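You operate a simulated robot arm through the tools that you are given. There is no shell and no other tool.

Carry out the task below with a simulated robot arm. There is one attempt and no reset: what you move stays moved.

## Task
Water the small planter, then stand it on the riser at MID.
Fine: from the water jug till the soil is dark, jug back; push the riser top down one click; spill none. Set down upright: water jug, small planter.

Only the result counts: the job must be done as asked and must still hold three seconds after the hand-in. Knocking over, shifting, dropping, spilling or breaking anything else fails it.

## Robot
A 6-joint arm with a two-finger parallel gripper, fixed in place. Base frame: the origin is on the floor under the middle of its stand, x ahead of it, y to its left, z up; the work surface is at about z = 0.4. Readings come in m, degrees, newtons and seconds.
With the tool pointing down near the work surface it reaches from about 0.3 to 0.7 m from the base axis. Its first joint turns from -166.0 to 166.0 degrees. Payload 4.1 kg.
Tool frame: the origin (TCP) lies between the finger pads and is the grasp point; the fingertips stand 0.023 m ahead of it; z points along the fingers, y is the line along which they close. The gripper opens to 0.094 m. The fingers are 0.038 m wide and 0.01 m thick; the gripper's body (0.054 by 0.096 m) begins 0.039 m behind the TCP.
Orientation is that of the tool frame in the base frame, as a unit quaternion [w, x, y, z]. With the fingers straight down and closing along the base's y, the tool's x points along the base's -x, its y along +y and its z along -z.

## Interface
- The arm moves only by the tool servo_tool. Its argument "commands" is one flat list of numbers, 7 for each row, row after row: the turn, a rotation vector about the tool's x, y, z in units of 60 degrees (1.0 is 60 degrees), then the shift along the tool's x, y, z in units of 150 mm (1.0 is 150 mm), then the gripper command, from -1 (fully open) to 1 (shut), values between in proportion. In form: [ax, ay, az, dx, dy, dz, gripper, ax, ay, az, dx, dy, dz, gripper, ...]. A call has 1 to 20 rows; each row is the pose to reach, as a shift and turn from the pose commanded when the call began, along the tool's axes at that moment. A call with a number of a shift or a turn outside -1 to 1 is refused whole. Each row takes 0.2 s and may step no farther than 0.05 m and 8.6 degrees from the row before; otherwise, or with a gripper value out of range, the whole call is refused. A pose out of reach is approached as far as the arm can. The call stops where the force on the tool passes 40 N (or 10 N more than at its start, if that is more) or the arm is blocked; 0.2 s more then pass. The fingers move at their own pace (about 0.045 m/s each) and stop on an object; they squeeze with about 20 N. The grip force told is the motor's: it shows also when the fingers shut on nothing. Time passes only in rows, and 0.2 s behind the last, so rows that repeat a pose let the fingers close. The reply holds the time, the measured pose of the TCP, the force on the tool along the base axes, the opening and the grip force, in the units named above and with some noise, with the torque about the TCP (base axes, N m) and any sound that the robot's microphone picked up.
- Cameras (640 x 400 px; columns grow to the right, rows downward): "scene" is fixed at [0.049, 0.6496, 1.0978]; the picture's right is [-0.53, -0.85, 0.00], its down [-0.55, 0.34, -0.76] and it looks along [0.65, -0.40, -0.65] (base axes); focal length 298 px, centre (320, 200). "wrist" rides on the gripper at [0.086, 0.016, -0.074] in the tool frame; the picture's right is [-0.18, 0.98, 0.00], its down [-0.58, -0.11, -0.81] and it looks along [-0.79, -0.15, 0.59] (tool axes); focal length 243 px, centre (320, 200). There is no depth. A picture from a camera that has moved, and an enlarged one, comes with that camera's place and axes in the base frame and with its lens.
- snapshot(camera): a new picture of that camera. The clock stands still meanwhile.
- raise_lower(by): slides the trunk up (or, below 0, down) by that many m; the arm rides with it, the base frame stays. It gives what a move gives, with no picture.
- zoom(camera, box): a new picture of the part [left, top, right, bottom] of that camera's present view, enlarged. The clock stands still meanwhile.
- sign_off(): hands the job in; it is judged then, once.

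Nothing tells you positions but the pictures and the camera data. Unless the task says otherwise, let go and move clear before handing in.

The tools are called after "Call:" by a JSON object that holds its "fn" and its "kwargs". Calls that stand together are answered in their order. servo_tool: Moves the arm, as the interface text tells. Its arguments: {"type":"object","properties":{"commands":{"type":"array","items":{"type":"number"}}},"required":["commands"]} The other tools are called the same way: raise_lower (by) moves the trunk up or down; snapshot (camera) takes a picture; zoom (camera, box) takes an enlarged picture of a part of a camera's view; sign_off () hands the job in.

At the start:

```text
time: 0.0
tcp_pos: [0.441, 0.2001, 0.8291]
tool_rot: [-0.001, 0.0, 1.0, 0.0]
contact_force: [0.1, 0.0, 0.3]
torque: [-0.02, -0.01, -0.01]
finger_gap: 0.0939
grip_force: 0.1
trunk travel left (down, up): [-0.175, 0.415]
```

scene: 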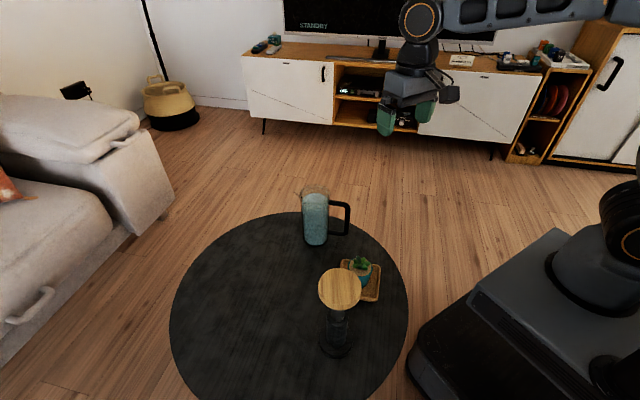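
wrist: 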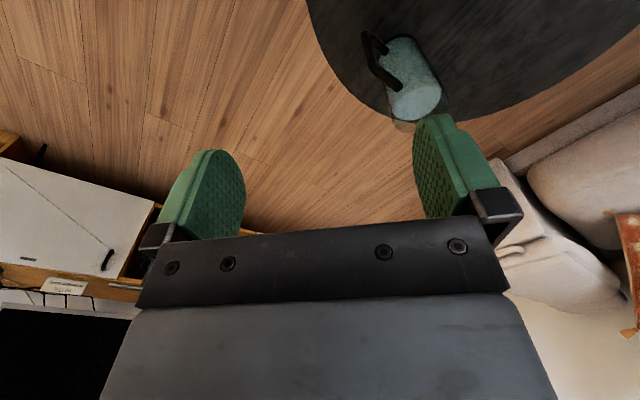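

I see a round dark table with a jug holding water, a small planter on a tray, and a riser with a wooden top. I'll take enlarged pictures first to measure positions.

Call:
{"fn": "zoom", "kwargs": {"camera": "scene", "box": [280, 170, 400, 245]}}

Call:
{"fn": "zoom", "kwargs": {"camera": "scene", "box": [290, 240, 410, 315]}}

Call:
{"fn": "zoom", "kwargs": {"camera": "scene", "box": [280, 290, 400, 365]}}

Call:
{"fn": "zoom", "kwargs": {"camera": "scene", "box": [160, 160, 480, 360]}}

```text
5.33 times, centred on (340, 208) of scene
camera zoom: at [0.049, 0.6496, 1.0978], right [-0.53, -0.85, 0.0], down [-0.55, 0.34, -0.76], along [0.65, -0.4, -0.65], focal length 1588 px, centre (213, 160)
```

zoom: 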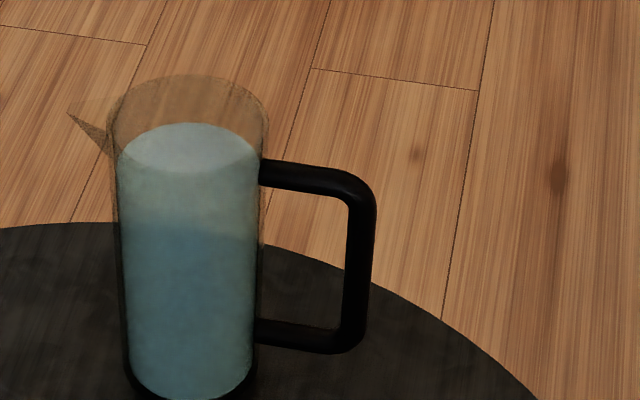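

```text
5.33 times, centred on (350, 278) of scene
camera zoom: at [0.049, 0.6496, 1.0978], right [-0.53, -0.85, 0.0], down [-0.55, 0.34, -0.76], along [0.65, -0.4, -0.65], focal length 1588 px, centre (160, -213)
```

zoom: 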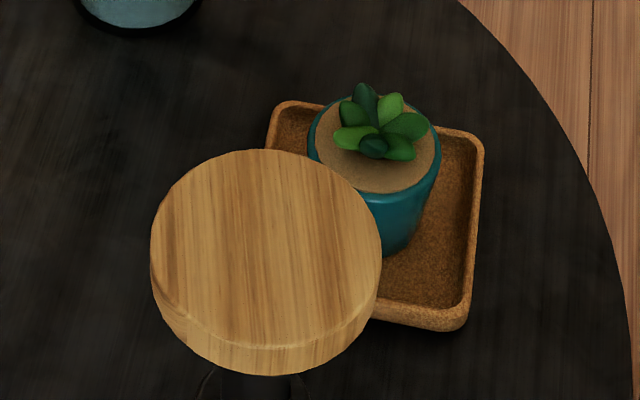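

```text
5.33 times, centred on (340, 328) of scene
camera zoom: at [0.049, 0.6496, 1.0978], right [-0.53, -0.85, 0.0], down [-0.55, 0.34, -0.76], along [0.65, -0.4, -0.65], focal length 1588 px, centre (213, -480)
```

zoom: 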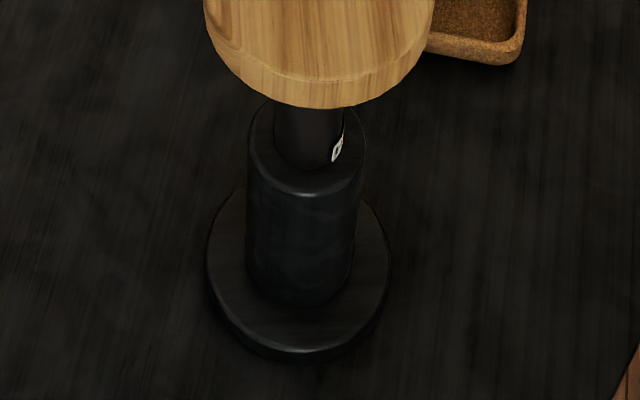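

```text
2.00 times, centred on (320, 260) of scene
camera zoom: at [0.049, 0.6496, 1.0978], right [-0.53, -0.85, 0.0], down [-0.55, 0.34, -0.76], along [0.65, -0.4, -0.65], focal length 596 px, centre (320, 80)
```

zoom: 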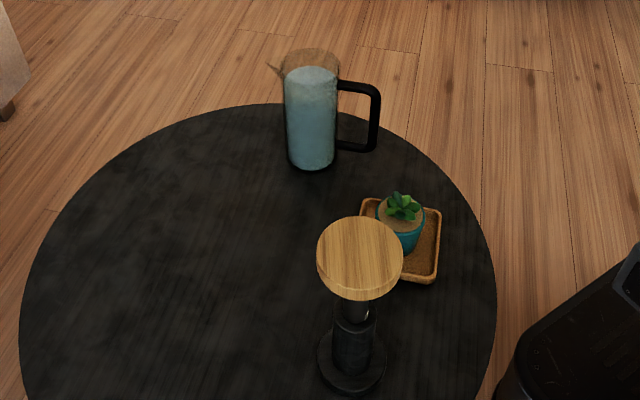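

The jug stands at about (0.59, 0.33), the planter on a cork tray at about (0.40, 0.31), and the riser at about (0.30, 0.455) with its top near z = 0.62. I'll look closer at the riser markings and the jug base.

Call:
{"fn": "zoom", "kwargs": {"camera": "scene", "box": [320, 305, 360, 330]}}

Call:
{"fn": "zoom", "kwargs": {"camera": "scene", "box": [280, 180, 376, 240]}}

Call:
{"fn": "zoom", "kwargs": {"camera": "scene", "box": [290, 200, 370, 250]}}

Call:
{"fn": "zoom", "kwargs": {"camera": "scene", "box": [330, 245, 394, 285]}}

Call:
{"fn": "zoom", "kwargs": {"camera": "scene", "box": [380, 0, 640, 160]}}

Call:
{"fn": "zoom", "kwargs": {"camera": "wrist", "box": [300, 0, 500, 125]}}

```text
16.00 times, centred on (340, 318) of scene
camera zoom: at [0.049, 0.6496, 1.0978], right [-0.53, -0.85, 0.0], down [-0.55, 0.34, -0.76], along [0.65, -0.4, -0.65], focal length 4765 px, centre (0, -1680)
```

zoom: 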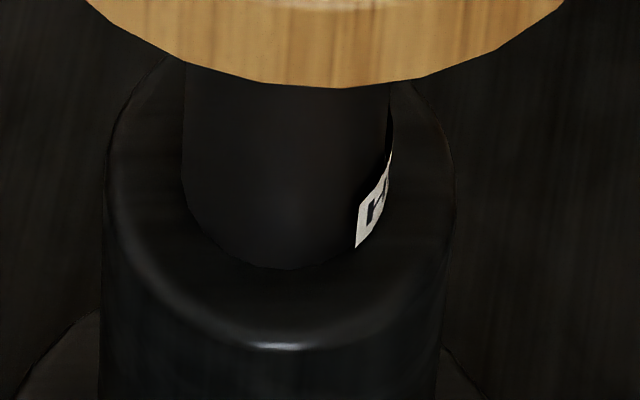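

```text
6.67 times, centred on (328, 210) of scene
camera zoom: at [0.049, 0.6496, 1.0978], right [-0.53, -0.85, 0.0], down [-0.55, 0.34, -0.76], along [0.65, -0.4, -0.65], focal length 1985 px, centre (267, 133)
```

zoom: 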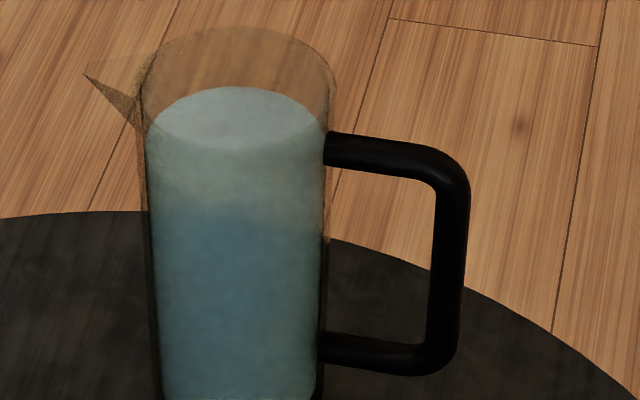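

```text
8.00 times, centred on (330, 225) of scene
camera zoom: at [0.049, 0.6496, 1.0978], right [-0.53, -0.85, 0.0], down [-0.55, 0.34, -0.76], along [0.65, -0.4, -0.65], focal length 2382 px, centre (240, 0)
```

zoom: 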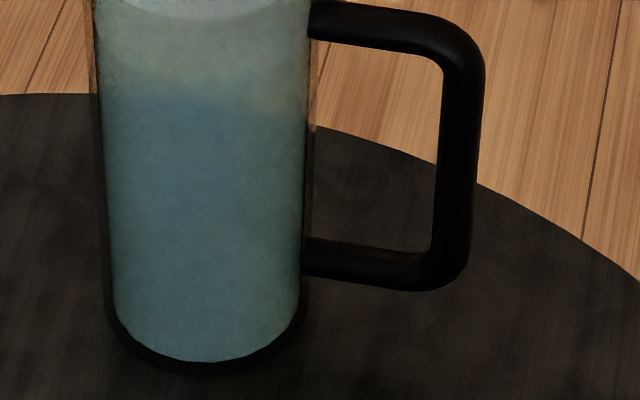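

```text
10.00 times, centred on (362, 265) of scene
camera zoom: at [0.049, 0.6496, 1.0978], right [-0.53, -0.85, 0.0], down [-0.55, 0.34, -0.76], along [0.65, -0.4, -0.65], focal length 2978 px, centre (-100, -450)
```

zoom: 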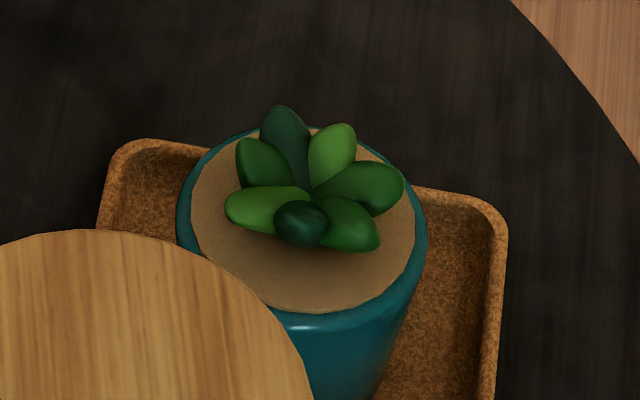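

```text
2.46 times, centred on (510, 80) of scene
camera zoom: at [0.049, 0.6496, 1.0978], right [-0.53, -0.85, 0.0], down [-0.55, 0.34, -0.76], along [0.65, -0.4, -0.65], focal length 733 px, centre (-148, 495)
```

zoom: 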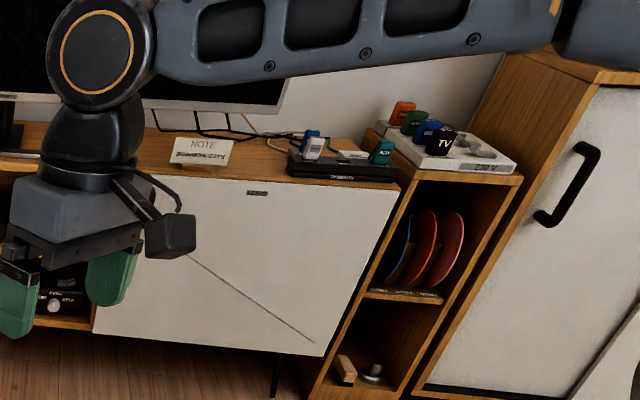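

```text
3.20 times, centred on (400, 62) of wrist
camera zoom: at [0.3547, 0.2182, 0.9048], right [0.18, 0.98, 0.0], down [0.58, -0.11, 0.81], along [0.79, -0.15, -0.59], focal length 776 px, centre (64, 640)
```

zoom: 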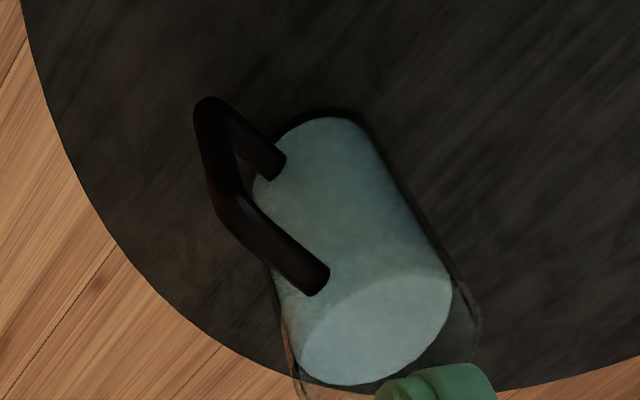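

The riser's stem carries a label starting with "H", so it seems to be at HIGH now. I'll read the note on the sideboard and the planter details before moving.

Call:
{"fn": "zoom", "kwargs": {"camera": "scene", "box": [440, 50, 488, 80]}}

Call:
{"fn": "zoom", "kwargs": {"camera": "scene", "box": [296, 180, 328, 200]}}

Call:
{"fn": "zoom", "kwargs": {"camera": "scene", "box": [380, 60, 476, 140]}}

```text
13.33 times, centred on (464, 65) of scene
camera zoom: at [0.049, 0.6496, 1.0978], right [-0.53, -0.85, 0.0], down [-0.55, 0.34, -0.76], along [0.65, -0.4, -0.65], focal length 3971 px, centre (-1600, 2000)
```

zoom: 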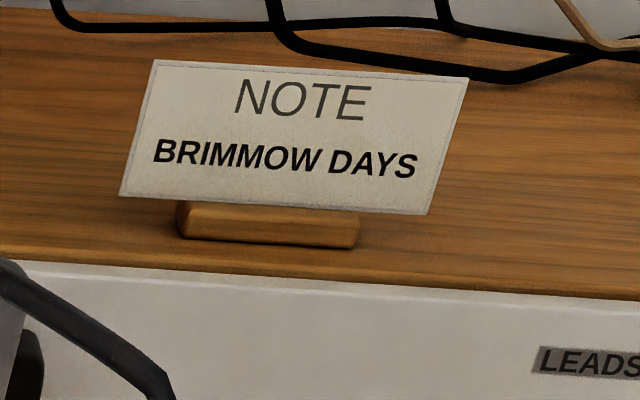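

```text
16.00 times, centred on (312, 190) of scene
camera zoom: at [0.049, 0.6496, 1.0978], right [-0.53, -0.85, 0.0], down [-0.55, 0.34, -0.76], along [0.65, -0.4, -0.65], focal length 4765 px, centre (448, 360)
```

zoom: 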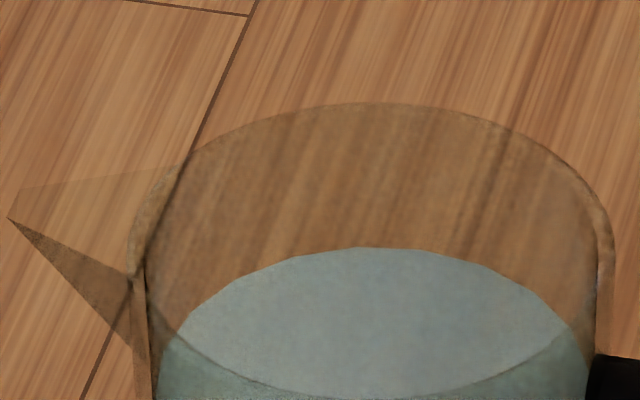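

```text
5.00 times, centred on (428, 100) of scene
camera zoom: at [0.049, 0.6496, 1.0978], right [-0.53, -0.85, 0.0], down [-0.55, 0.34, -0.76], along [0.65, -0.4, -0.65], focal length 1489 px, centre (-220, 700)
```

zoom: 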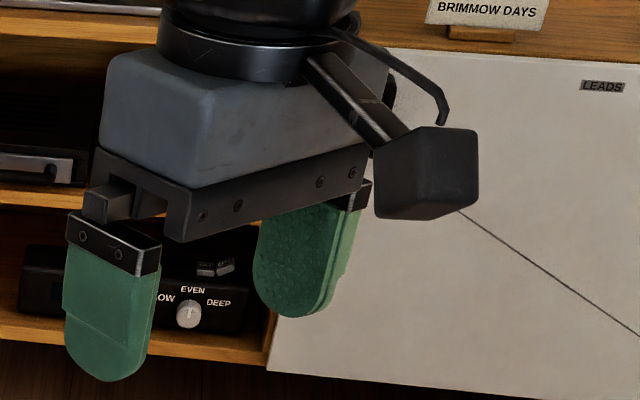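

The note is unrelated to my job; I'll ignore it. The jug body is about 0.08 m wide, so I plan a side grasp of the body with the tool horizontal. First I'll test the roll of the tool at height.

Call:
{"fn": "servo_tool", "kwargs": {"commands": [0, 0, -0.1389, 0, 0, 0, -1, 0, 0, -0.2778, 0, 0, 0, -1, 0, 0, -0.4167, 0, 0, 0, -1, 0, 0, -0.5556, 0, 0, 0, -1, 0, 0, -0.6944, 0, 0, 0, -1, 0, 0, -0.8333, 0, 0, 0, -1]}}

```text
time: 1.4
tcp_pos: [0.4423, 0.2018, 0.8291]
tool_rot: [0.0, -0.424, 0.906, 0.0]
contact_force: [-0.6, -0.1, 0.3]
torque: [-0.01, -0.01, -0.01]
finger_gap: 0.0938
grip_force: 0.2
trunk travel left (down, up): [-0.175, 0.415]
```

The roll works. I'll keep rolling toward the orientation with the camera on the outer side.

Call:
{"fn": "servo_tool", "kwargs": {"commands": [0, 0, -0.1389, 0, 0, 0, -1, 0, 0, -0.2778, 0, 0, 0, -1, 0, 0, -0.4167, 0, 0, 0, -1, 0, 0, -0.5556, 0, 0, 0, -1, 0, 0, -0.6944, 0, 0, 0, -1, 0, 0, -0.8333, 0, 0, 0, -1]}}

Call:
{"fn": "snapshot", "kwargs": {"camera": "wrist"}}

```text
time: 2.8
tcp_pos: [0.4406, 0.2007, 0.8293]
tool_rot: [0.0, 0.767, -0.641, 0.0]
contact_force: [0.4, -0.3, -0.5]
torque: [0.01, 0.02, 0.0]
finger_gap: 0.0942
grip_force: 0.0
trunk travel left (down, up): [-0.175, 0.415]
```

```text
taken
camera wrist: at [0.4401, 0.1141, 0.905], right [-1.0, 0.01, 0.0], down [0.0, 0.59, 0.81], along [0.01, 0.81, -0.59], focal length 243 px, centre (320, 200)
```

wrist: 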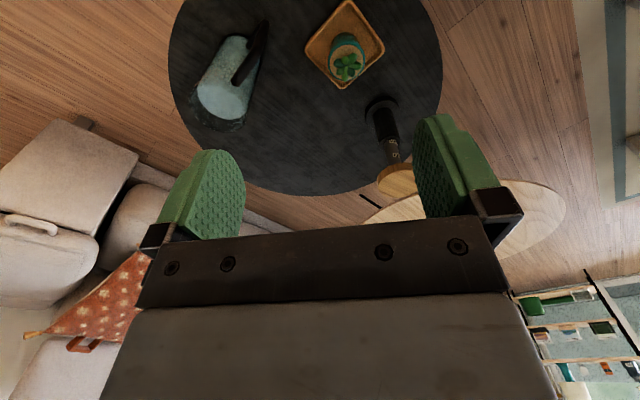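

Now the wrist camera sees jug, planter and riser together. I'll zoom in to triangulate.

Call:
{"fn": "zoom", "kwargs": {"camera": "wrist", "box": [290, 0, 450, 100]}}

Call:
{"fn": "zoom", "kwargs": {"camera": "wrist", "box": [360, 90, 440, 210]}}

Call:
{"fn": "zoom", "kwargs": {"camera": "wrist", "box": [170, 5, 298, 135]}}

Call:
{"fn": "zoom", "kwargs": {"camera": "wrist", "box": [380, 130, 404, 170]}}

```text
4.00 times, centred on (370, 50) of wrist
camera zoom: at [0.4401, 0.1141, 0.905], right [-1.0, 0.01, 0.0], down [0.0, 0.59, 0.81], along [0.01, 0.81, -0.59], focal length 970 px, centre (120, 800)
```

zoom: 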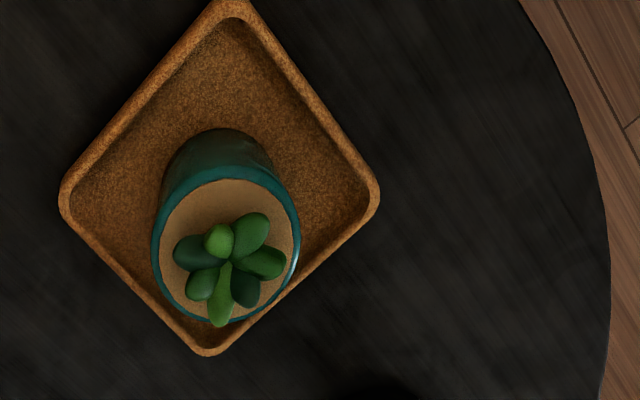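

```text
3.33 times, centred on (400, 150) of wrist
camera zoom: at [0.4401, 0.1141, 0.905], right [-1.0, 0.01, 0.0], down [0.0, 0.59, 0.81], along [0.01, 0.81, -0.59], focal length 809 px, centre (53, 367)
```

zoom: 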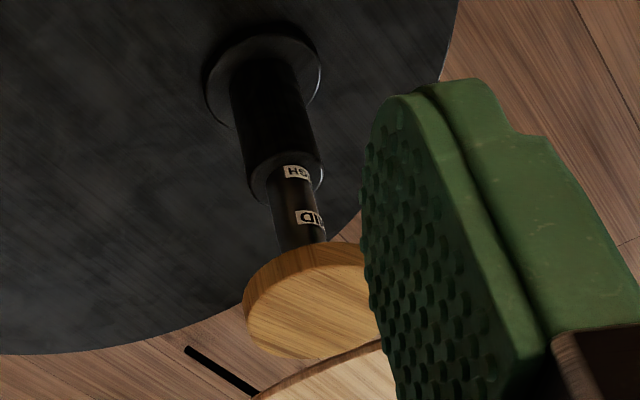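

```text
3.08 times, centred on (234, 70) of wrist
camera zoom: at [0.4401, 0.1141, 0.905], right [-1.0, 0.01, 0.0], down [0.0, 0.59, 0.81], along [0.01, 0.81, -0.59], focal length 746 px, centre (585, 600)
```

zoom: 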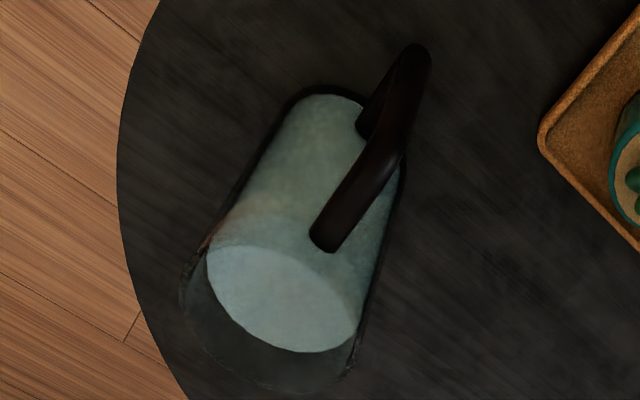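

```text
10.00 times, centred on (392, 150) of wrist
camera zoom: at [0.4401, 0.1141, 0.905], right [-1.0, 0.01, 0.0], down [0.0, 0.59, 0.81], along [0.01, 0.81, -0.59], focal length 2426 px, centre (-400, 700)
```

zoom: 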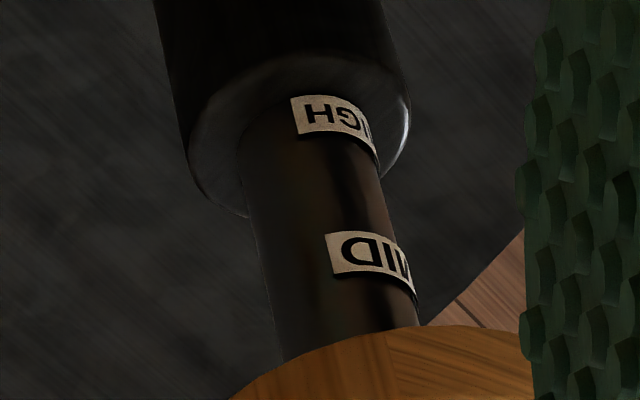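

The riser label shows HIGH at the collar with MID next, so one click down gives MID. I'll zoom on the jug's spout and handle to get its heading.

Call:
{"fn": "zoom", "kwargs": {"camera": "wrist", "box": [190, 75, 254, 140]}}

Call:
{"fn": "zoom", "kwargs": {"camera": "wrist", "box": [225, 10, 275, 95]}}

```text
6.15 times, centred on (222, 108) of wrist
camera zoom: at [0.4401, 0.1141, 0.905], right [-1.0, 0.01, 0.0], down [0.0, 0.59, 0.81], along [0.01, 0.81, -0.59], focal length 1493 px, centre (923, 769)
```

zoom: 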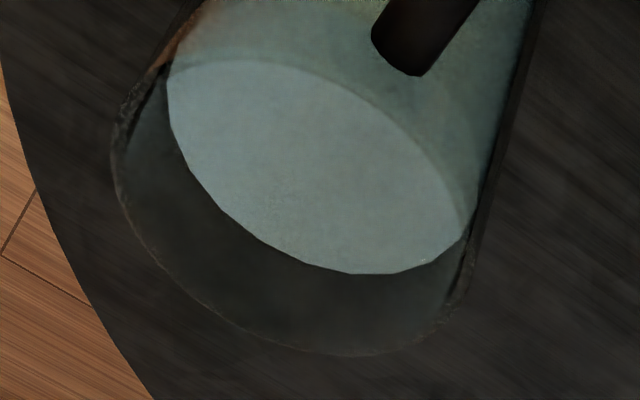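

```text
4.71 times, centred on (250, 52) of wrist
camera zoom: at [0.4401, 0.1141, 0.905], right [-1.0, 0.01, 0.0], down [0.0, 0.59, 0.81], along [0.01, 0.81, -0.59], focal length 1142 px, centre (649, 894)
```

zoom: 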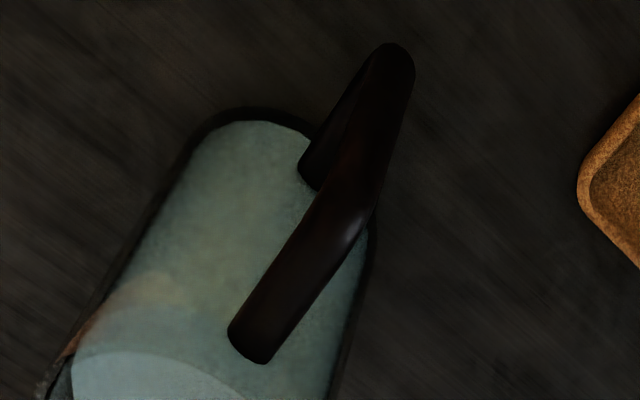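

Handle points to azimuth ~225°, spout to ~45°. I'll roll the last 50°, then pitch the tool up to horizontal at height.

Call:
{"fn": "servo_tool", "kwargs": {"commands": [0, 0, -0.1389, 0, 0, 0, -1, 0, 0, -0.2778, 0, 0, 0, -1, 0, 0, -0.4167, 0, 0, 0, -1, 0, 0, -0.5556, 0, 0, 0, -1, 0, 0, -0.6944, 0, 0, 0, -1, 0, 0, -0.8333, 0, 0, 0, -1]}}

Call:
{"fn": "servo_tool", "kwargs": {"commands": [0, 0.125, 0, 0, 0, 0, -1, 0, 0.25, 0, 0, 0, 0, -1, 0, 0.375, 0, 0, 0, 0, -1, 0, 0.5, 0, 0, 0, 0, -1, 0, 0.625, 0, 0, 0, 0, -1, 0, 0.75, 0, 0, 0, 0, -1]}}

Call:
{"fn": "snapshot", "kwargs": {"camera": "scene"}}

```text
time: 4.2
tcp_pos: [0.4421, 0.2005, 0.8293]
tool_rot: [0.0, 0.966, -0.259, 0.0]
contact_force: [-0.1, -0.7, -0.3]
torque: [0.03, 0.04, 0.0]
finger_gap: 0.0939
grip_force: 0.0
trunk travel left (down, up): [-0.175, 0.415]
```

```text
time: 5.6
tcp_pos: [0.441, 0.2016, 0.8287]
tool_rot: [0.098, 0.892, -0.238, 0.371]
contact_force: [1.0, -0.1, -0.5]
torque: [0.0, -0.01, 0.01]
finger_gap: 0.0941
grip_force: 0.1
trunk travel left (down, up): [-0.175, 0.415]
```

```text
taken
```

scene: 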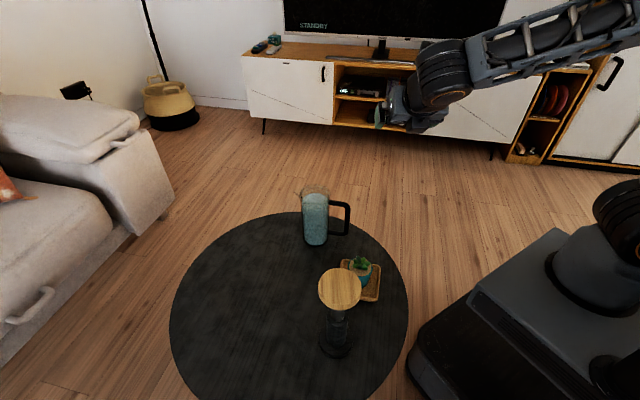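

The jug's top can be gripped from above with the fingers clear of handle and spout, then poured by pitching the tool. I'll test whether the tool can yaw further so that the spout would point back toward the base at the planter.

Call:
{"fn": "servo_tool", "kwargs": {"commands": [0.08839, 0, -0.08839, 0, 0, 0, -1, 0.17678, 0, -0.17678, 0, 0, 0, -1, 0.26517, 0, -0.26517, 0, 0, 0, -1, 0.35355, 0, -0.35355, 0, 0, 0, -1, 0.44194, 0, -0.44194, 0, 0, 0, -1, 0.53033, 0, -0.53033, 0, 0, 0, -1, 0.61872, 0, -0.61872, 0, 0, 0, -1, 0.70711, 0, -0.70711, 0, 0, 0, -1]}}

Call:
{"fn": "snapshot", "kwargs": {"camera": "scene"}}

```text
time: 7.4
tcp_pos: [0.4292, 0.2215, 0.8259]
tool_rot: [-0.094, 0.893, 0.235, 0.373]
contact_force: [0.0, 0.1, 0.3]
torque: [-0.04, 0.03, 0.01]
finger_gap: 0.094
grip_force: 0.0
out of reach, approached as far as the arm can: row 8
trunk travel left (down, up): [-0.175, 0.415]
```

```text
taken
```

scene: 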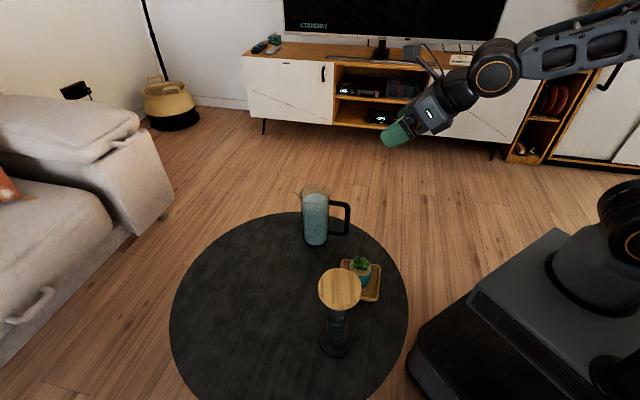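

The yaw seems to stop near a roll limit, but the range up to there is usable. I'll rotate back 30° and check the commanded pose.

Call:
{"fn": "servo_tool", "kwargs": {"commands": [-0.08839, 0, 0.08839, 0, 0, 0, -1, -0.17678, 0, 0.17678, 0, 0, 0, -1, -0.26517, 0, 0.26517, 0, 0, 0, -1, -0.35355, 0, 0.35355, 0, 0, 0, -1]}}

```text
time: 8.4
tcp_pos: [0.4284, 0.2223, 0.8256]
tool_rot: [0.0, 0.924, 0.0, 0.383]
contact_force: [-0.1, 0.5, -0.1]
torque: [-0.02, -0.03, -0.02]
finger_gap: 0.094
grip_force: 0.1
trunk travel left (down, up): [-0.175, 0.415]
```

The arm follows again. I'll dry-run the pour pose (45° pitch, TCP beside the planter, high enough).

Call:
{"fn": "servo_tool", "kwargs": {"commands": [0, 0, 0, -0.15, -0.1, 0.205, -1, 0, 0, 0, -0.3, -0.2, 0.41, -1, 0, 0, 0, -0.45, -0.3, 0.615, -1]}}

Call:
{"fn": "servo_tool", "kwargs": {"commands": [0, 0, 0, -0.15, -0.1, 0.205, -1, 0, 0, 0, -0.3, -0.2, 0.41, -1, 0, 0, 0, -0.45, -0.3, 0.615, -1]}}

Call:
{"fn": "snapshot", "kwargs": {"camera": "scene"}}

Call:
{"fn": "snapshot", "kwargs": {"camera": "wrist"}}

```text
time: 9.2
tcp_pos: [0.4445, 0.2674, 0.7132]
tool_rot: [-0.002, 0.924, 0.001, 0.382]
contact_force: [-0.1, 0.1, 0.8]
torque: [0.0, 0.02, 0.0]
finger_gap: 0.094
grip_force: 0.1
trunk travel left (down, up): [-0.175, 0.415]
```

```text
time: 10.0
tcp_pos: [0.4653, 0.3137, 0.6018]
tool_rot: [0.0, 0.924, -0.001, 0.383]
contact_force: [-0.3, 0.0, 0.6]
torque: [0.01, 0.01, 0.01]
finger_gap: 0.094
grip_force: 0.0
trunk travel left (down, up): [-0.175, 0.415]
```

```text
taken
```

scene: 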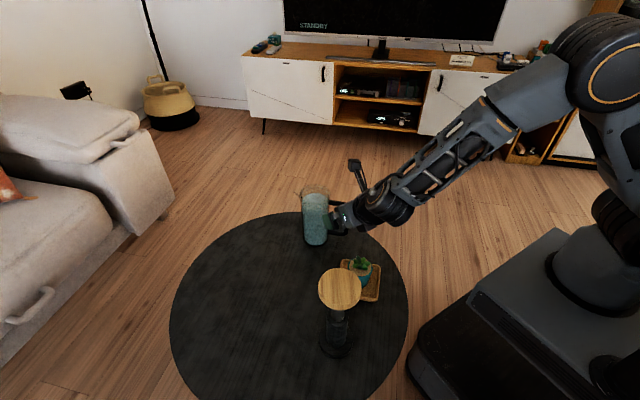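

```text
taken
camera wrist: at [0.4733, 0.2979, 0.7161], right [-0.13, -0.98, -0.13], down [-0.98, 0.11, 0.16], along [-0.14, 0.15, -0.98], focal length 243 px, centre (320, 200)
```

wrist: 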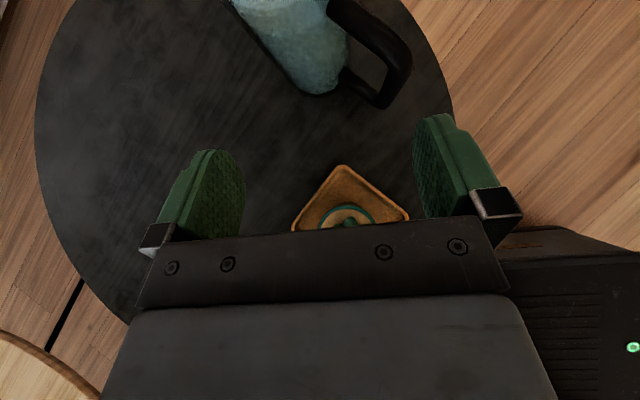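

The pour pose is reachable with no conflict with the riser. Now I'll raise, straighten the tool down and roll back to the pick heading (camera on the handle side).

Call:
{"fn": "servo_tool", "kwargs": {"commands": [0, -0.125, 0, 0.118, 0, -0.118, -1, 0, -0.25, 0, 0.236, 0, -0.236, -1, 0, -0.375, 0, 0.354, 0, -0.354, -1, 0, -0.5, 0, 0.472, 0, -0.472, -1, 0, -0.625, 0, 0.59, 0, -0.59, -1, 0, -0.75, 0, 0.707, 0, -0.707, -1]}}

Call:
{"fn": "servo_tool", "kwargs": {"commands": [0, 0, 0.125, 0.05, 0, 0, -1, 0, 0, 0.25, 0.1, 0, 0, -1, 0, 0, 0.375, 0.15, 0, 0, -1, 0, 0, 0.5, 0.2, 0, 0, -1, 0, 0, 0.625, 0.25, 0, 0, -1, 0, 0, 0.75, 0.3, 0, 0, -1, 0, 0, 0.875, 0.35, 0, 0, -1, 0, 0, 1.0, 0.4, 0, 0, -1]}}

Call:
{"fn": "servo_tool", "kwargs": {"commands": [0, 0, 0.125, 0, 0, 0, -1, 0, 0, 0.25, 0, 0, 0, -1, 0, 0, 0.375, 0, 0, 0, -1, 0, 0, 0.5, 0, 0, 0, -1, 0, 0, 0.625, 0, 0, 0, -1, 0, 0, 0.75, 0, 0, 0, -1, 0, 0, 0.875, 0, 0, 0, -1, 0, 0, 1.0, 0, 0, 0, -1]}}

Call:
{"fn": "servo_tool", "kwargs": {"commands": [0, 0, 0.125, 0, 0, 0, -1, 0, 0, 0.25, 0, 0, 0, -1]}}

```text
time: 11.4
tcp_pos: [0.4629, 0.3113, 0.7485]
tool_rot: [0.0, 1.0, 0.001, -0.001]
contact_force: [0.2, -0.1, 0.0]
torque: [0.05, 0.02, -0.02]
finger_gap: 0.0938
grip_force: 0.0
trunk travel left (down, up): [-0.175, 0.415]
```

```text
time: 13.2
tcp_pos: [0.5242, 0.3121, 0.7495]
tool_rot: [0.0, 0.865, -0.502, 0.0]
contact_force: [-0.2, 0.8, 0.4]
torque: [0.03, -0.01, 0.01]
finger_gap: 0.094
grip_force: 0.1
trunk travel left (down, up): [-0.175, 0.415]
```

```text
time: 15.0
tcp_pos: [0.5235, 0.3123, 0.7492]
tool_rot: [0.0, -0.499, 0.866, 0.0]
contact_force: [0.0, 0.7, -0.7]
torque: [0.02, -0.01, -0.01]
finger_gap: 0.0943
grip_force: 0.1
trunk travel left (down, up): [-0.175, 0.415]
```

```text
time: 15.6
tcp_pos: [0.5244, 0.3135, 0.75]
tool_rot: [0.0, -0.382, 0.924, 0.0]
contact_force: [0.1, -0.8, 0.1]
torque: [0.02, 0.02, 0.01]
finger_gap: 0.0939
grip_force: 0.0
trunk travel left (down, up): [-0.175, 0.415]
```

Tool is down with its camera side over the handle side. I'll check the jug from here to refine its axis.

Call:
{"fn": "snapshot", "kwargs": {"camera": "wrist"}}

Call:
{"fn": "zoom", "kwargs": {"camera": "scene", "box": [270, 100, 400, 260]}}

```text
taken
camera wrist: at [0.451, 0.2638, 0.8254], right [-0.56, 0.83, 0.0], down [0.49, 0.33, 0.81], along [0.67, 0.45, -0.59], focal length 243 px, centre (320, 200)
```

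wrist: 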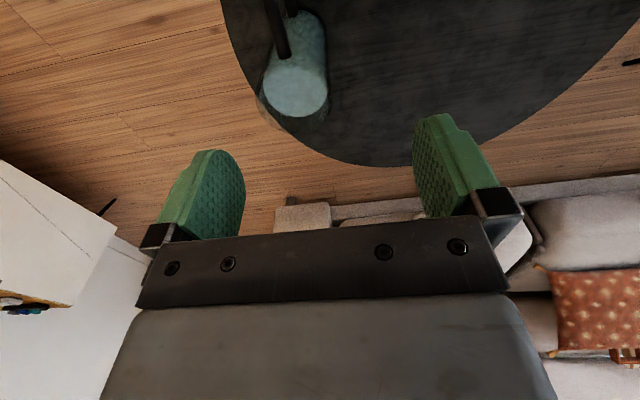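

```text
2.50 times, centred on (335, 180) of scene
camera zoom: at [0.049, 0.6496, 1.0978], right [-0.53, -0.85, 0.0], down [-0.55, 0.34, -0.76], along [0.65, -0.4, -0.65], focal length 744 px, centre (282, 250)
```

zoom: 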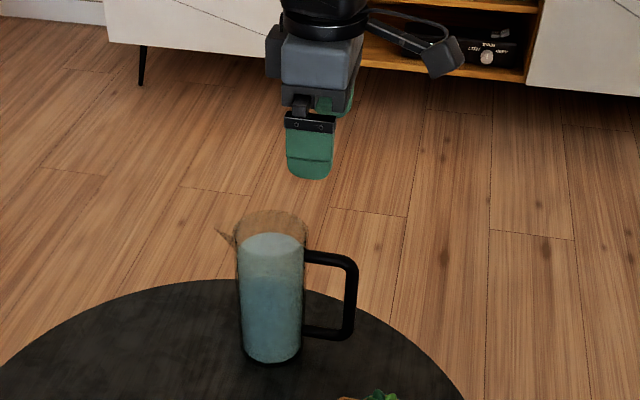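

I'll move above the jug (about 9 cm clear above the rim) and re-check alignment.

Call:
{"fn": "servo_tool", "kwargs": {"commands": [0, 0, 0, -0.1022, -0.0675, 0.083, -1, 0, 0, 0, -0.2045, -0.135, 0.167, -1, 0, 0, 0, -0.3067, -0.2025, 0.25, -1, 0, 0, 0, -0.409, -0.27, 0.333, -1]}}

Call:
{"fn": "snapshot", "kwargs": {"camera": "wrist"}}

Call:
{"fn": "zoom", "kwargs": {"camera": "scene", "box": [270, 120, 366, 240]}}

```text
time: 16.6
tcp_pos: [0.5936, 0.3282, 0.6993]
tool_rot: [0.0, -0.382, 0.924, -0.001]
contact_force: [-0.4, 0.1, 0.3]
torque: [0.0, -0.01, -0.01]
finger_gap: 0.0938
grip_force: 0.0
trunk travel left (down, up): [-0.175, 0.415]
```

```text
taken
camera wrist: at [0.5214, 0.2802, 0.7754], right [-0.57, 0.82, 0.0], down [0.49, 0.33, 0.81], along [0.67, 0.46, -0.59], focal length 243 px, centre (320, 200)
```

wrist: 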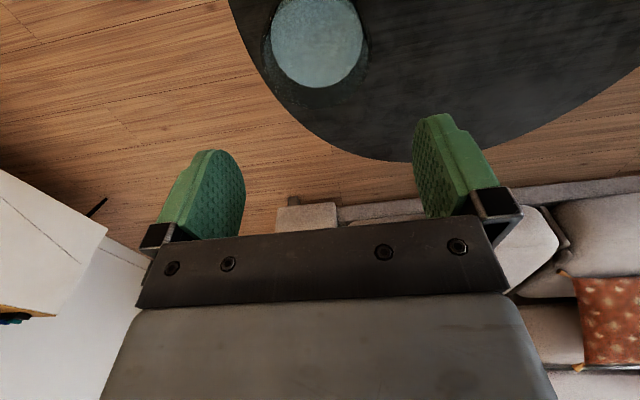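

```text
3.33 times, centred on (318, 180) of scene
camera zoom: at [0.049, 0.6496, 1.0978], right [-0.53, -0.85, 0.0], down [-0.55, 0.34, -0.76], along [0.65, -0.4, -0.65], focal length 993 px, centre (327, 267)
```

zoom: 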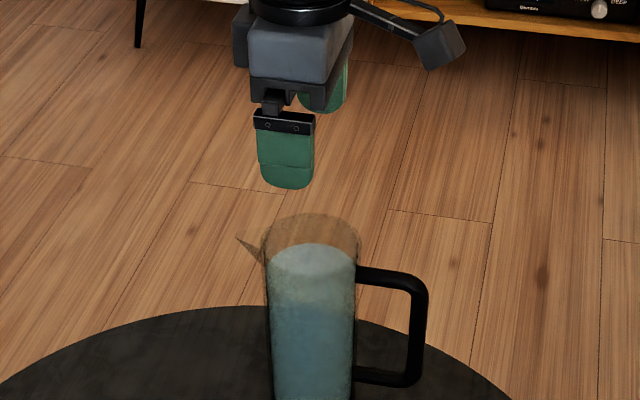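

Call:
{"fn": "zoom", "kwargs": {"camera": "wrist", "box": [240, 0, 400, 120]}}

```text
3.33 times, centred on (320, 60) of wrist
camera zoom: at [0.5214, 0.2802, 0.7754], right [-0.57, 0.82, 0.0], down [0.49, 0.33, 0.81], along [0.67, 0.46, -0.59], focal length 809 px, centre (320, 667)
```

zoom: 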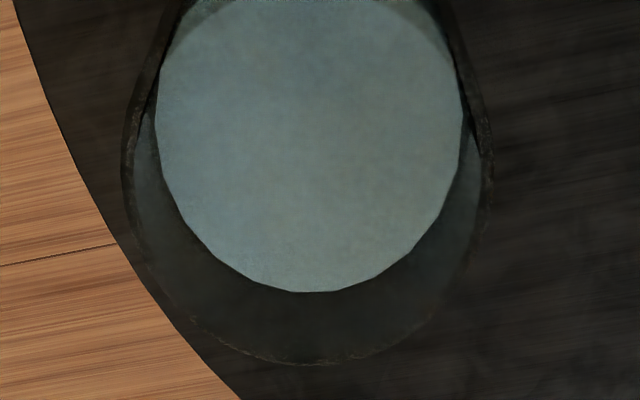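

The jug axis is within a few mm of the tool axis. I'll correct slightly and lower until the fingertips are just above the rim, then check.

Call:
{"fn": "servo_tool", "kwargs": {"commands": [0, 0, 0, 0.013, -0.007, 0.19, -1, 0, 0, 0, 0.027, -0.0133, 0.38, -1, 0, 0, 0, 0.027, -0.0133, 0.53, -1]}}

Call:
{"fn": "zoom", "kwargs": {"camera": "wrist", "box": [140, 0, 500, 225]}}

Call:
{"fn": "zoom", "kwargs": {"camera": "scene", "box": [270, 120, 366, 240]}}

```text
time: 17.4
tcp_pos: [0.5929, 0.3215, 0.6184]
tool_rot: [0.0, -0.383, 0.924, 0.001]
contact_force: [-0.5, -0.8, -0.3]
torque: [0.02, 0.02, 0.0]
finger_gap: 0.094
grip_force: 0.1
trunk travel left (down, up): [-0.175, 0.415]
```

```text
1.78 times, centred on (320, 112) of wrist
camera zoom: at [0.5211, 0.2732, 0.6951], right [-0.56, 0.83, 0.0], down [0.49, 0.33, 0.81], along [0.67, 0.46, -0.59], focal length 431 px, centre (320, 356)
```

zoom: 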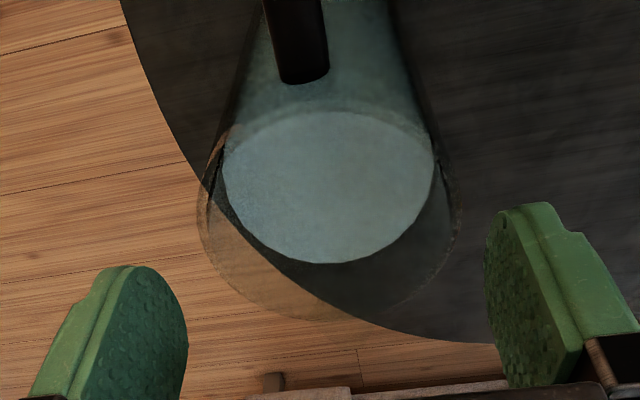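

```text
3.33 times, centred on (318, 180) of scene
camera zoom: at [0.049, 0.6496, 1.0978], right [-0.53, -0.85, 0.0], down [-0.55, 0.34, -0.76], along [0.65, -0.4, -0.65], focal length 993 px, centre (327, 267)
```

zoom: 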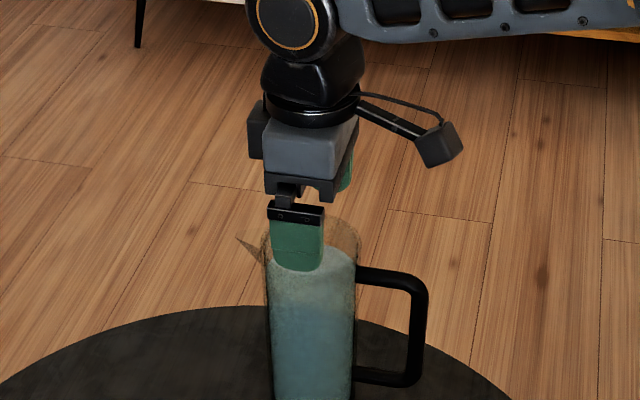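

The jug sits about 3 mm toward one finger; I'll centre it and lower to grip height with the palm just above the rim.

Call:
{"fn": "servo_tool", "kwargs": {"commands": [0, 0, 0, 0, 0.02, 0, -1, 0, 0, 0, 0, 0.02, 0, -1]}}

Call:
{"fn": "zoom", "kwargs": {"camera": "wrist", "box": [140, 0, 500, 225]}}

```text
time: 18.0
tcp_pos: [0.5922, 0.3232, 0.6202]
tool_rot: [0.0, -0.382, 0.924, 0.0]
contact_force: [0.3, 0.6, -0.1]
torque: [0.01, 0.0, 0.0]
finger_gap: 0.0938
grip_force: 0.1
trunk travel left (down, up): [-0.175, 0.415]
```

```text
1.78 times, centred on (320, 112) of wrist
camera zoom: at [0.5193, 0.2753, 0.6957], right [-0.57, 0.82, 0.0], down [0.49, 0.33, 0.81], along [0.67, 0.46, -0.59], focal length 431 px, centre (320, 356)
```

zoom: 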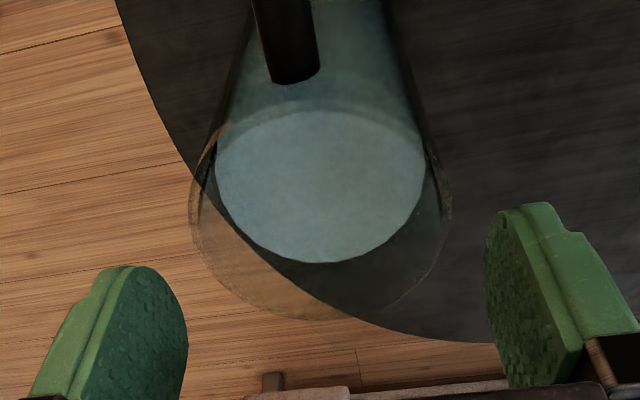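

Centred now. Lowering to grip height.

Call:
{"fn": "servo_tool", "kwargs": {"commands": [0, 0, 0, 0, 0, 0.1, -1, 0, 0, 0, 0, 0, 0.2, -1, 0, 0, 0, 0, 0, 0.3, -1, 0, 0, 0, 0, 0, 0.407, -1, 0, 0, 0, 0, 0, 0.407, -1]}}

Call:
{"fn": "zoom", "kwargs": {"camera": "wrist", "box": [140, 0, 500, 225]}}

Call:
{"fn": "zoom", "kwargs": {"camera": "scene", "box": [270, 140, 366, 260]}}

```text
time: 19.2
tcp_pos: [0.5922, 0.3248, 0.5599]
tool_rot: [-0.001, -0.382, 0.924, 0.0]
contact_force: [1.1, -0.1, 0.0]
torque: [0.01, 0.0, 0.04]
finger_gap: 0.094
grip_force: 0.0
trunk travel left (down, up): [-0.175, 0.415]
```

```text
1.78 times, centred on (320, 112) of wrist
camera zoom: at [0.5193, 0.2762, 0.6352], right [-0.57, 0.82, 0.0], down [0.49, 0.33, 0.81], along [0.67, 0.46, -0.59], focal length 431 px, centre (320, 356)
```

zoom: 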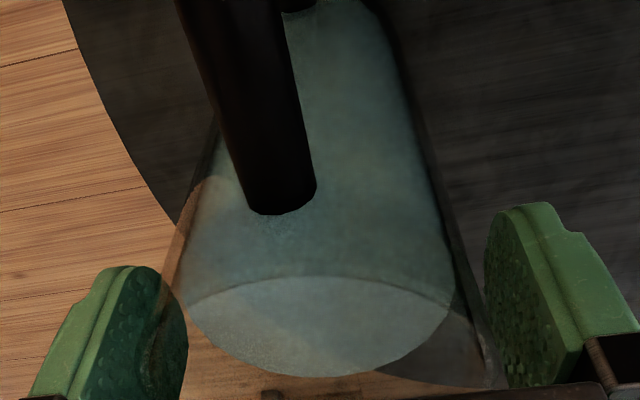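

```text
3.33 times, centred on (318, 200) of scene
camera zoom: at [0.049, 0.6496, 1.0978], right [-0.53, -0.85, 0.0], down [-0.55, 0.34, -0.76], along [0.65, -0.4, -0.65], focal length 993 px, centre (327, 200)
```

zoom: 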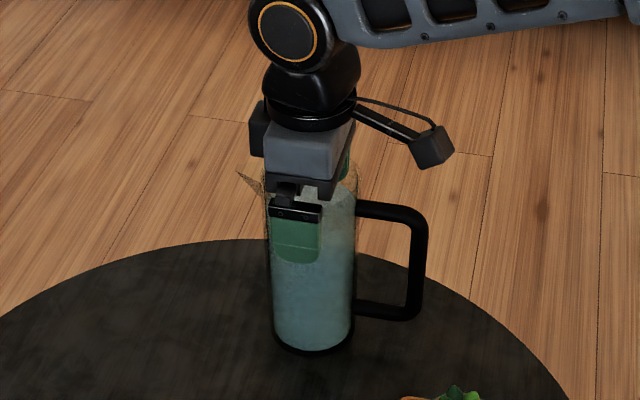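

Fingers straddle the jug. Closing the grip.

Call:
{"fn": "servo_tool", "kwargs": {"commands": [0, 0, 0, 0, 0, 0, 1, 0, 0, 0, 0, 0, 0, 1, 0, 0, 0, 0, 0, 0, 1, 0, 0, 0, 0, 0, 0, 1, 0, 0, 0, 0, 0, 0, 1]}}

Call:
{"fn": "zoom", "kwargs": {"camera": "scene", "box": [270, 140, 366, 260]}}

```text
time: 20.4
tcp_pos: [0.5918, 0.3251, 0.5591]
tool_rot: [0.0, -0.382, 0.924, 0.0]
contact_force: [2.3, -0.9, -0.3]
torque: [0.08, -0.16, -0.02]
finger_gap: 0.0839
grip_force: 20.1
trunk travel left (down, up): [-0.175, 0.415]
```

```text
3.33 times, centred on (318, 200) of scene
camera zoom: at [0.049, 0.6496, 1.0978], right [-0.53, -0.85, 0.0], down [-0.55, 0.34, -0.76], along [0.65, -0.4, -0.65], focal length 993 px, centre (327, 200)
```

zoom: 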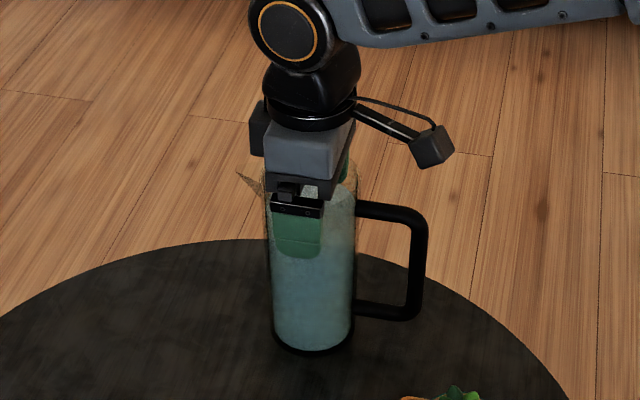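

Gripped at 0.084 m. I'll lift a centimetre slowly and check weight and slip.

Call:
{"fn": "servo_tool", "kwargs": {"commands": [0, 0, 0, 0, 0, -0.01, 1, 0, 0, 0, 0, 0, -0.025, 1, 0, 0, 0, 0, 0, -0.045, 1, 0, 0, 0, 0, 0, -0.06, 1, 0, 0, 0, 0, 0, -0.067, 1, 0, 0, 0, 0, 0, -0.067, 1, 0, 0, 0, 0, 0, -0.067, 1]}}

Call:
{"fn": "zoom", "kwargs": {"camera": "scene", "box": [270, 140, 366, 260]}}

```text
time: 22.0
tcp_pos: [0.5927, 0.3253, 0.5679]
tool_rot: [-0.001, -0.383, 0.924, 0.0]
contact_force: [-1.2, -0.4, -10.4]
torque: [-0.02, -0.01, 0.0]
finger_gap: 0.0836
grip_force: 19.8
trunk travel left (down, up): [-0.175, 0.415]
```

```text
3.33 times, centred on (318, 200) of scene
camera zoom: at [0.049, 0.6496, 1.0978], right [-0.53, -0.85, 0.0], down [-0.55, 0.34, -0.76], along [0.65, -0.4, -0.65], focal length 993 px, centre (327, 200)
```

zoom: 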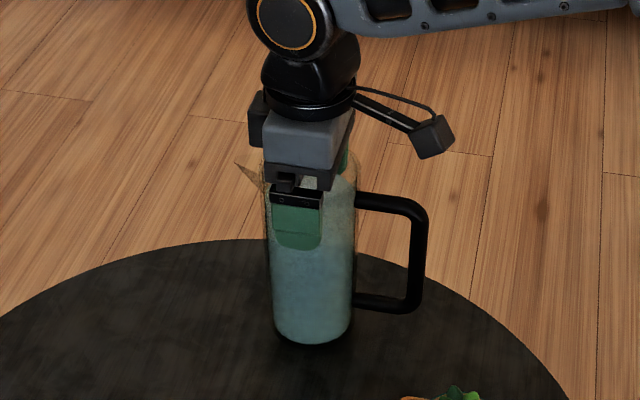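

The jug hangs securely (about 10 N, no torque). I'll lift it slowly to a carrying height.

Call:
{"fn": "servo_tool", "kwargs": {"commands": [0, 0, 0, 0, 0, -0.02, 1, 0, 0, 0, 0, 0, -0.053, 1, 0, 0, 0, 0, 0, -0.093, 1, 0, 0, 0, 0, 0, -0.14, 1, 0, 0, 0, 0, 0, -0.187, 1, 0, 0, 0, 0, 0, -0.233, 1, 0, 0, 0, 0, 0, -0.273, 1, 0, 0, 0, 0, 0, -0.307, 1, 0, 0, 0, 0, 0, -0.327, 1, 0, 0, 0, 0, 0, -0.333, 1, 0, 0, 0, 0, 0, -0.333, 1]}}

Call:
{"fn": "snapshot", "kwargs": {"camera": "scene"}}

```text
time: 24.4
tcp_pos: [0.5924, 0.3251, 0.6185]
tool_rot: [0.0, -0.383, 0.924, 0.0]
contact_force: [-0.8, -0.3, -10.9]
torque: [-0.02, -0.04, -0.03]
finger_gap: 0.0833
grip_force: 20.1
trunk travel left (down, up): [-0.175, 0.415]
```

```text
taken
```

scene: 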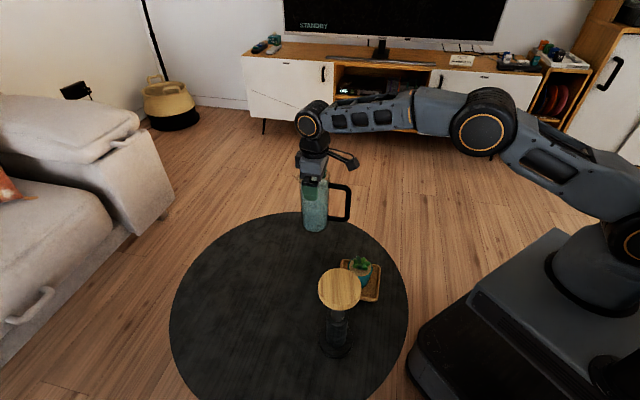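

Carrying level; now I'll yaw the jug slowly while bringing it toward the planter.

Call:
{"fn": "servo_tool", "kwargs": {"commands": [0, 0, -0.01, 0.002, 0.001, 0, 1, 0, 0, -0.04, 0.007, 0.005, 0, 1, 0, 0, -0.09, 0.015, 0.011, 0, 1, 0, 0, -0.16, 0.026, 0.019, 0, 1, 0, 0, -0.24, 0.04, 0.028, 0, 1, 0, 0, -0.33, 0.054, 0.039, 0, 1, 0, 0, -0.42, 0.069, 0.05, 0, 1, 0, 0, -0.51, 0.084, 0.06, 0, 1, 0, 0, -0.6, 0.099, 0.071, 0, 1, 0, 0, -0.69, 0.114, 0.081, 0, 1, 0, 0, -0.78, 0.129, 0.092, 0, 1, 0, 0, -0.86, 0.142, 0.101, 0, 1, 0, 0, -0.92, 0.152, 0.109, 0, 1, 0, 0, -0.96, 0.158, 0.113, 0, 1, 0, 0, -0.99, 0.163, 0.117, 0, 1, 0, 0, -1, 0.165, 0.118, 0, 1, 0, 0, -1, 0.165, 0.118, 0, 1]}}

Call:
{"fn": "snapshot", "kwargs": {"camera": "scene"}}

```text
time: 28.0
tcp_pos: [0.5615, 0.3207, 0.6191]
tool_rot: [0.0, 0.794, -0.608, 0.0]
contact_force: [0.1, 0.7, 0.4]
torque: [0.04, 0.02, 0.01]
finger_gap: 0.0
grip_force: 20.3
trunk travel left (down, up): [-0.175, 0.415]
```

```text
taken
```

scene: 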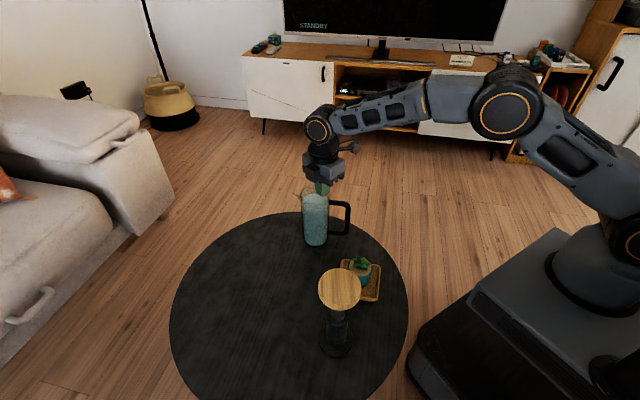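

The fingers are shut and empty: the jug slid out of the grip during the carry. It appears to be standing near its old place; I'll inspect for spill and position.

Call:
{"fn": "zoom", "kwargs": {"camera": "scene", "box": [260, 160, 380, 260]}}

Call:
{"fn": "zoom", "kwargs": {"camera": "scene", "box": [280, 180, 376, 240]}}

Call:
{"fn": "snapshot", "kwargs": {"camera": "wrist"}}

```text
4.00 times, centred on (320, 210) of scene
camera zoom: at [0.049, 0.6496, 1.0978], right [-0.53, -0.85, 0.0], down [-0.55, 0.34, -0.76], along [0.65, -0.4, -0.65], focal length 1191 px, centre (320, 160)
```

zoom: 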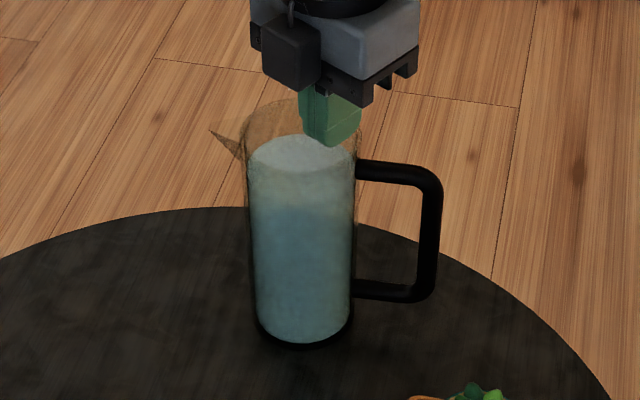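

```text
6.67 times, centred on (328, 210) of scene
camera zoom: at [0.049, 0.6496, 1.0978], right [-0.53, -0.85, 0.0], down [-0.55, 0.34, -0.76], along [0.65, -0.4, -0.65], focal length 1985 px, centre (267, 133)
```

zoom: 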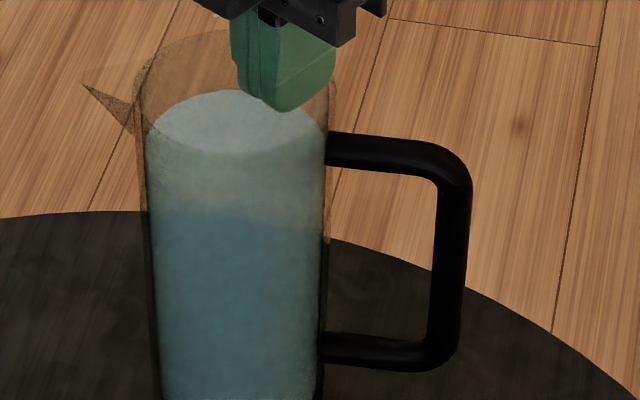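

```text
taken
camera wrist: at [0.5684, 0.2339, 0.6956], right [-1.0, -0.08, 0.0], down [-0.05, 0.59, 0.81], along [-0.06, 0.8, -0.59], focal length 243 px, centre (320, 200)
```

wrist: 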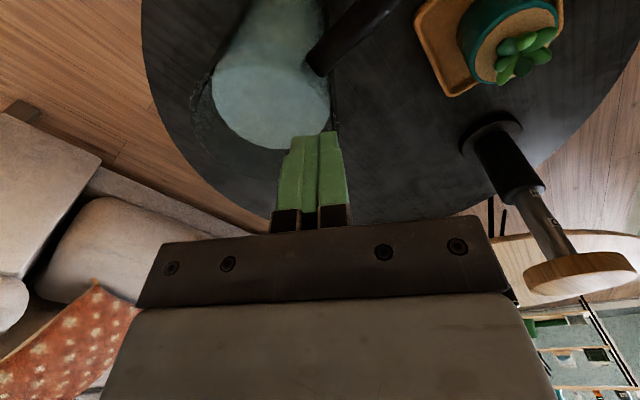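

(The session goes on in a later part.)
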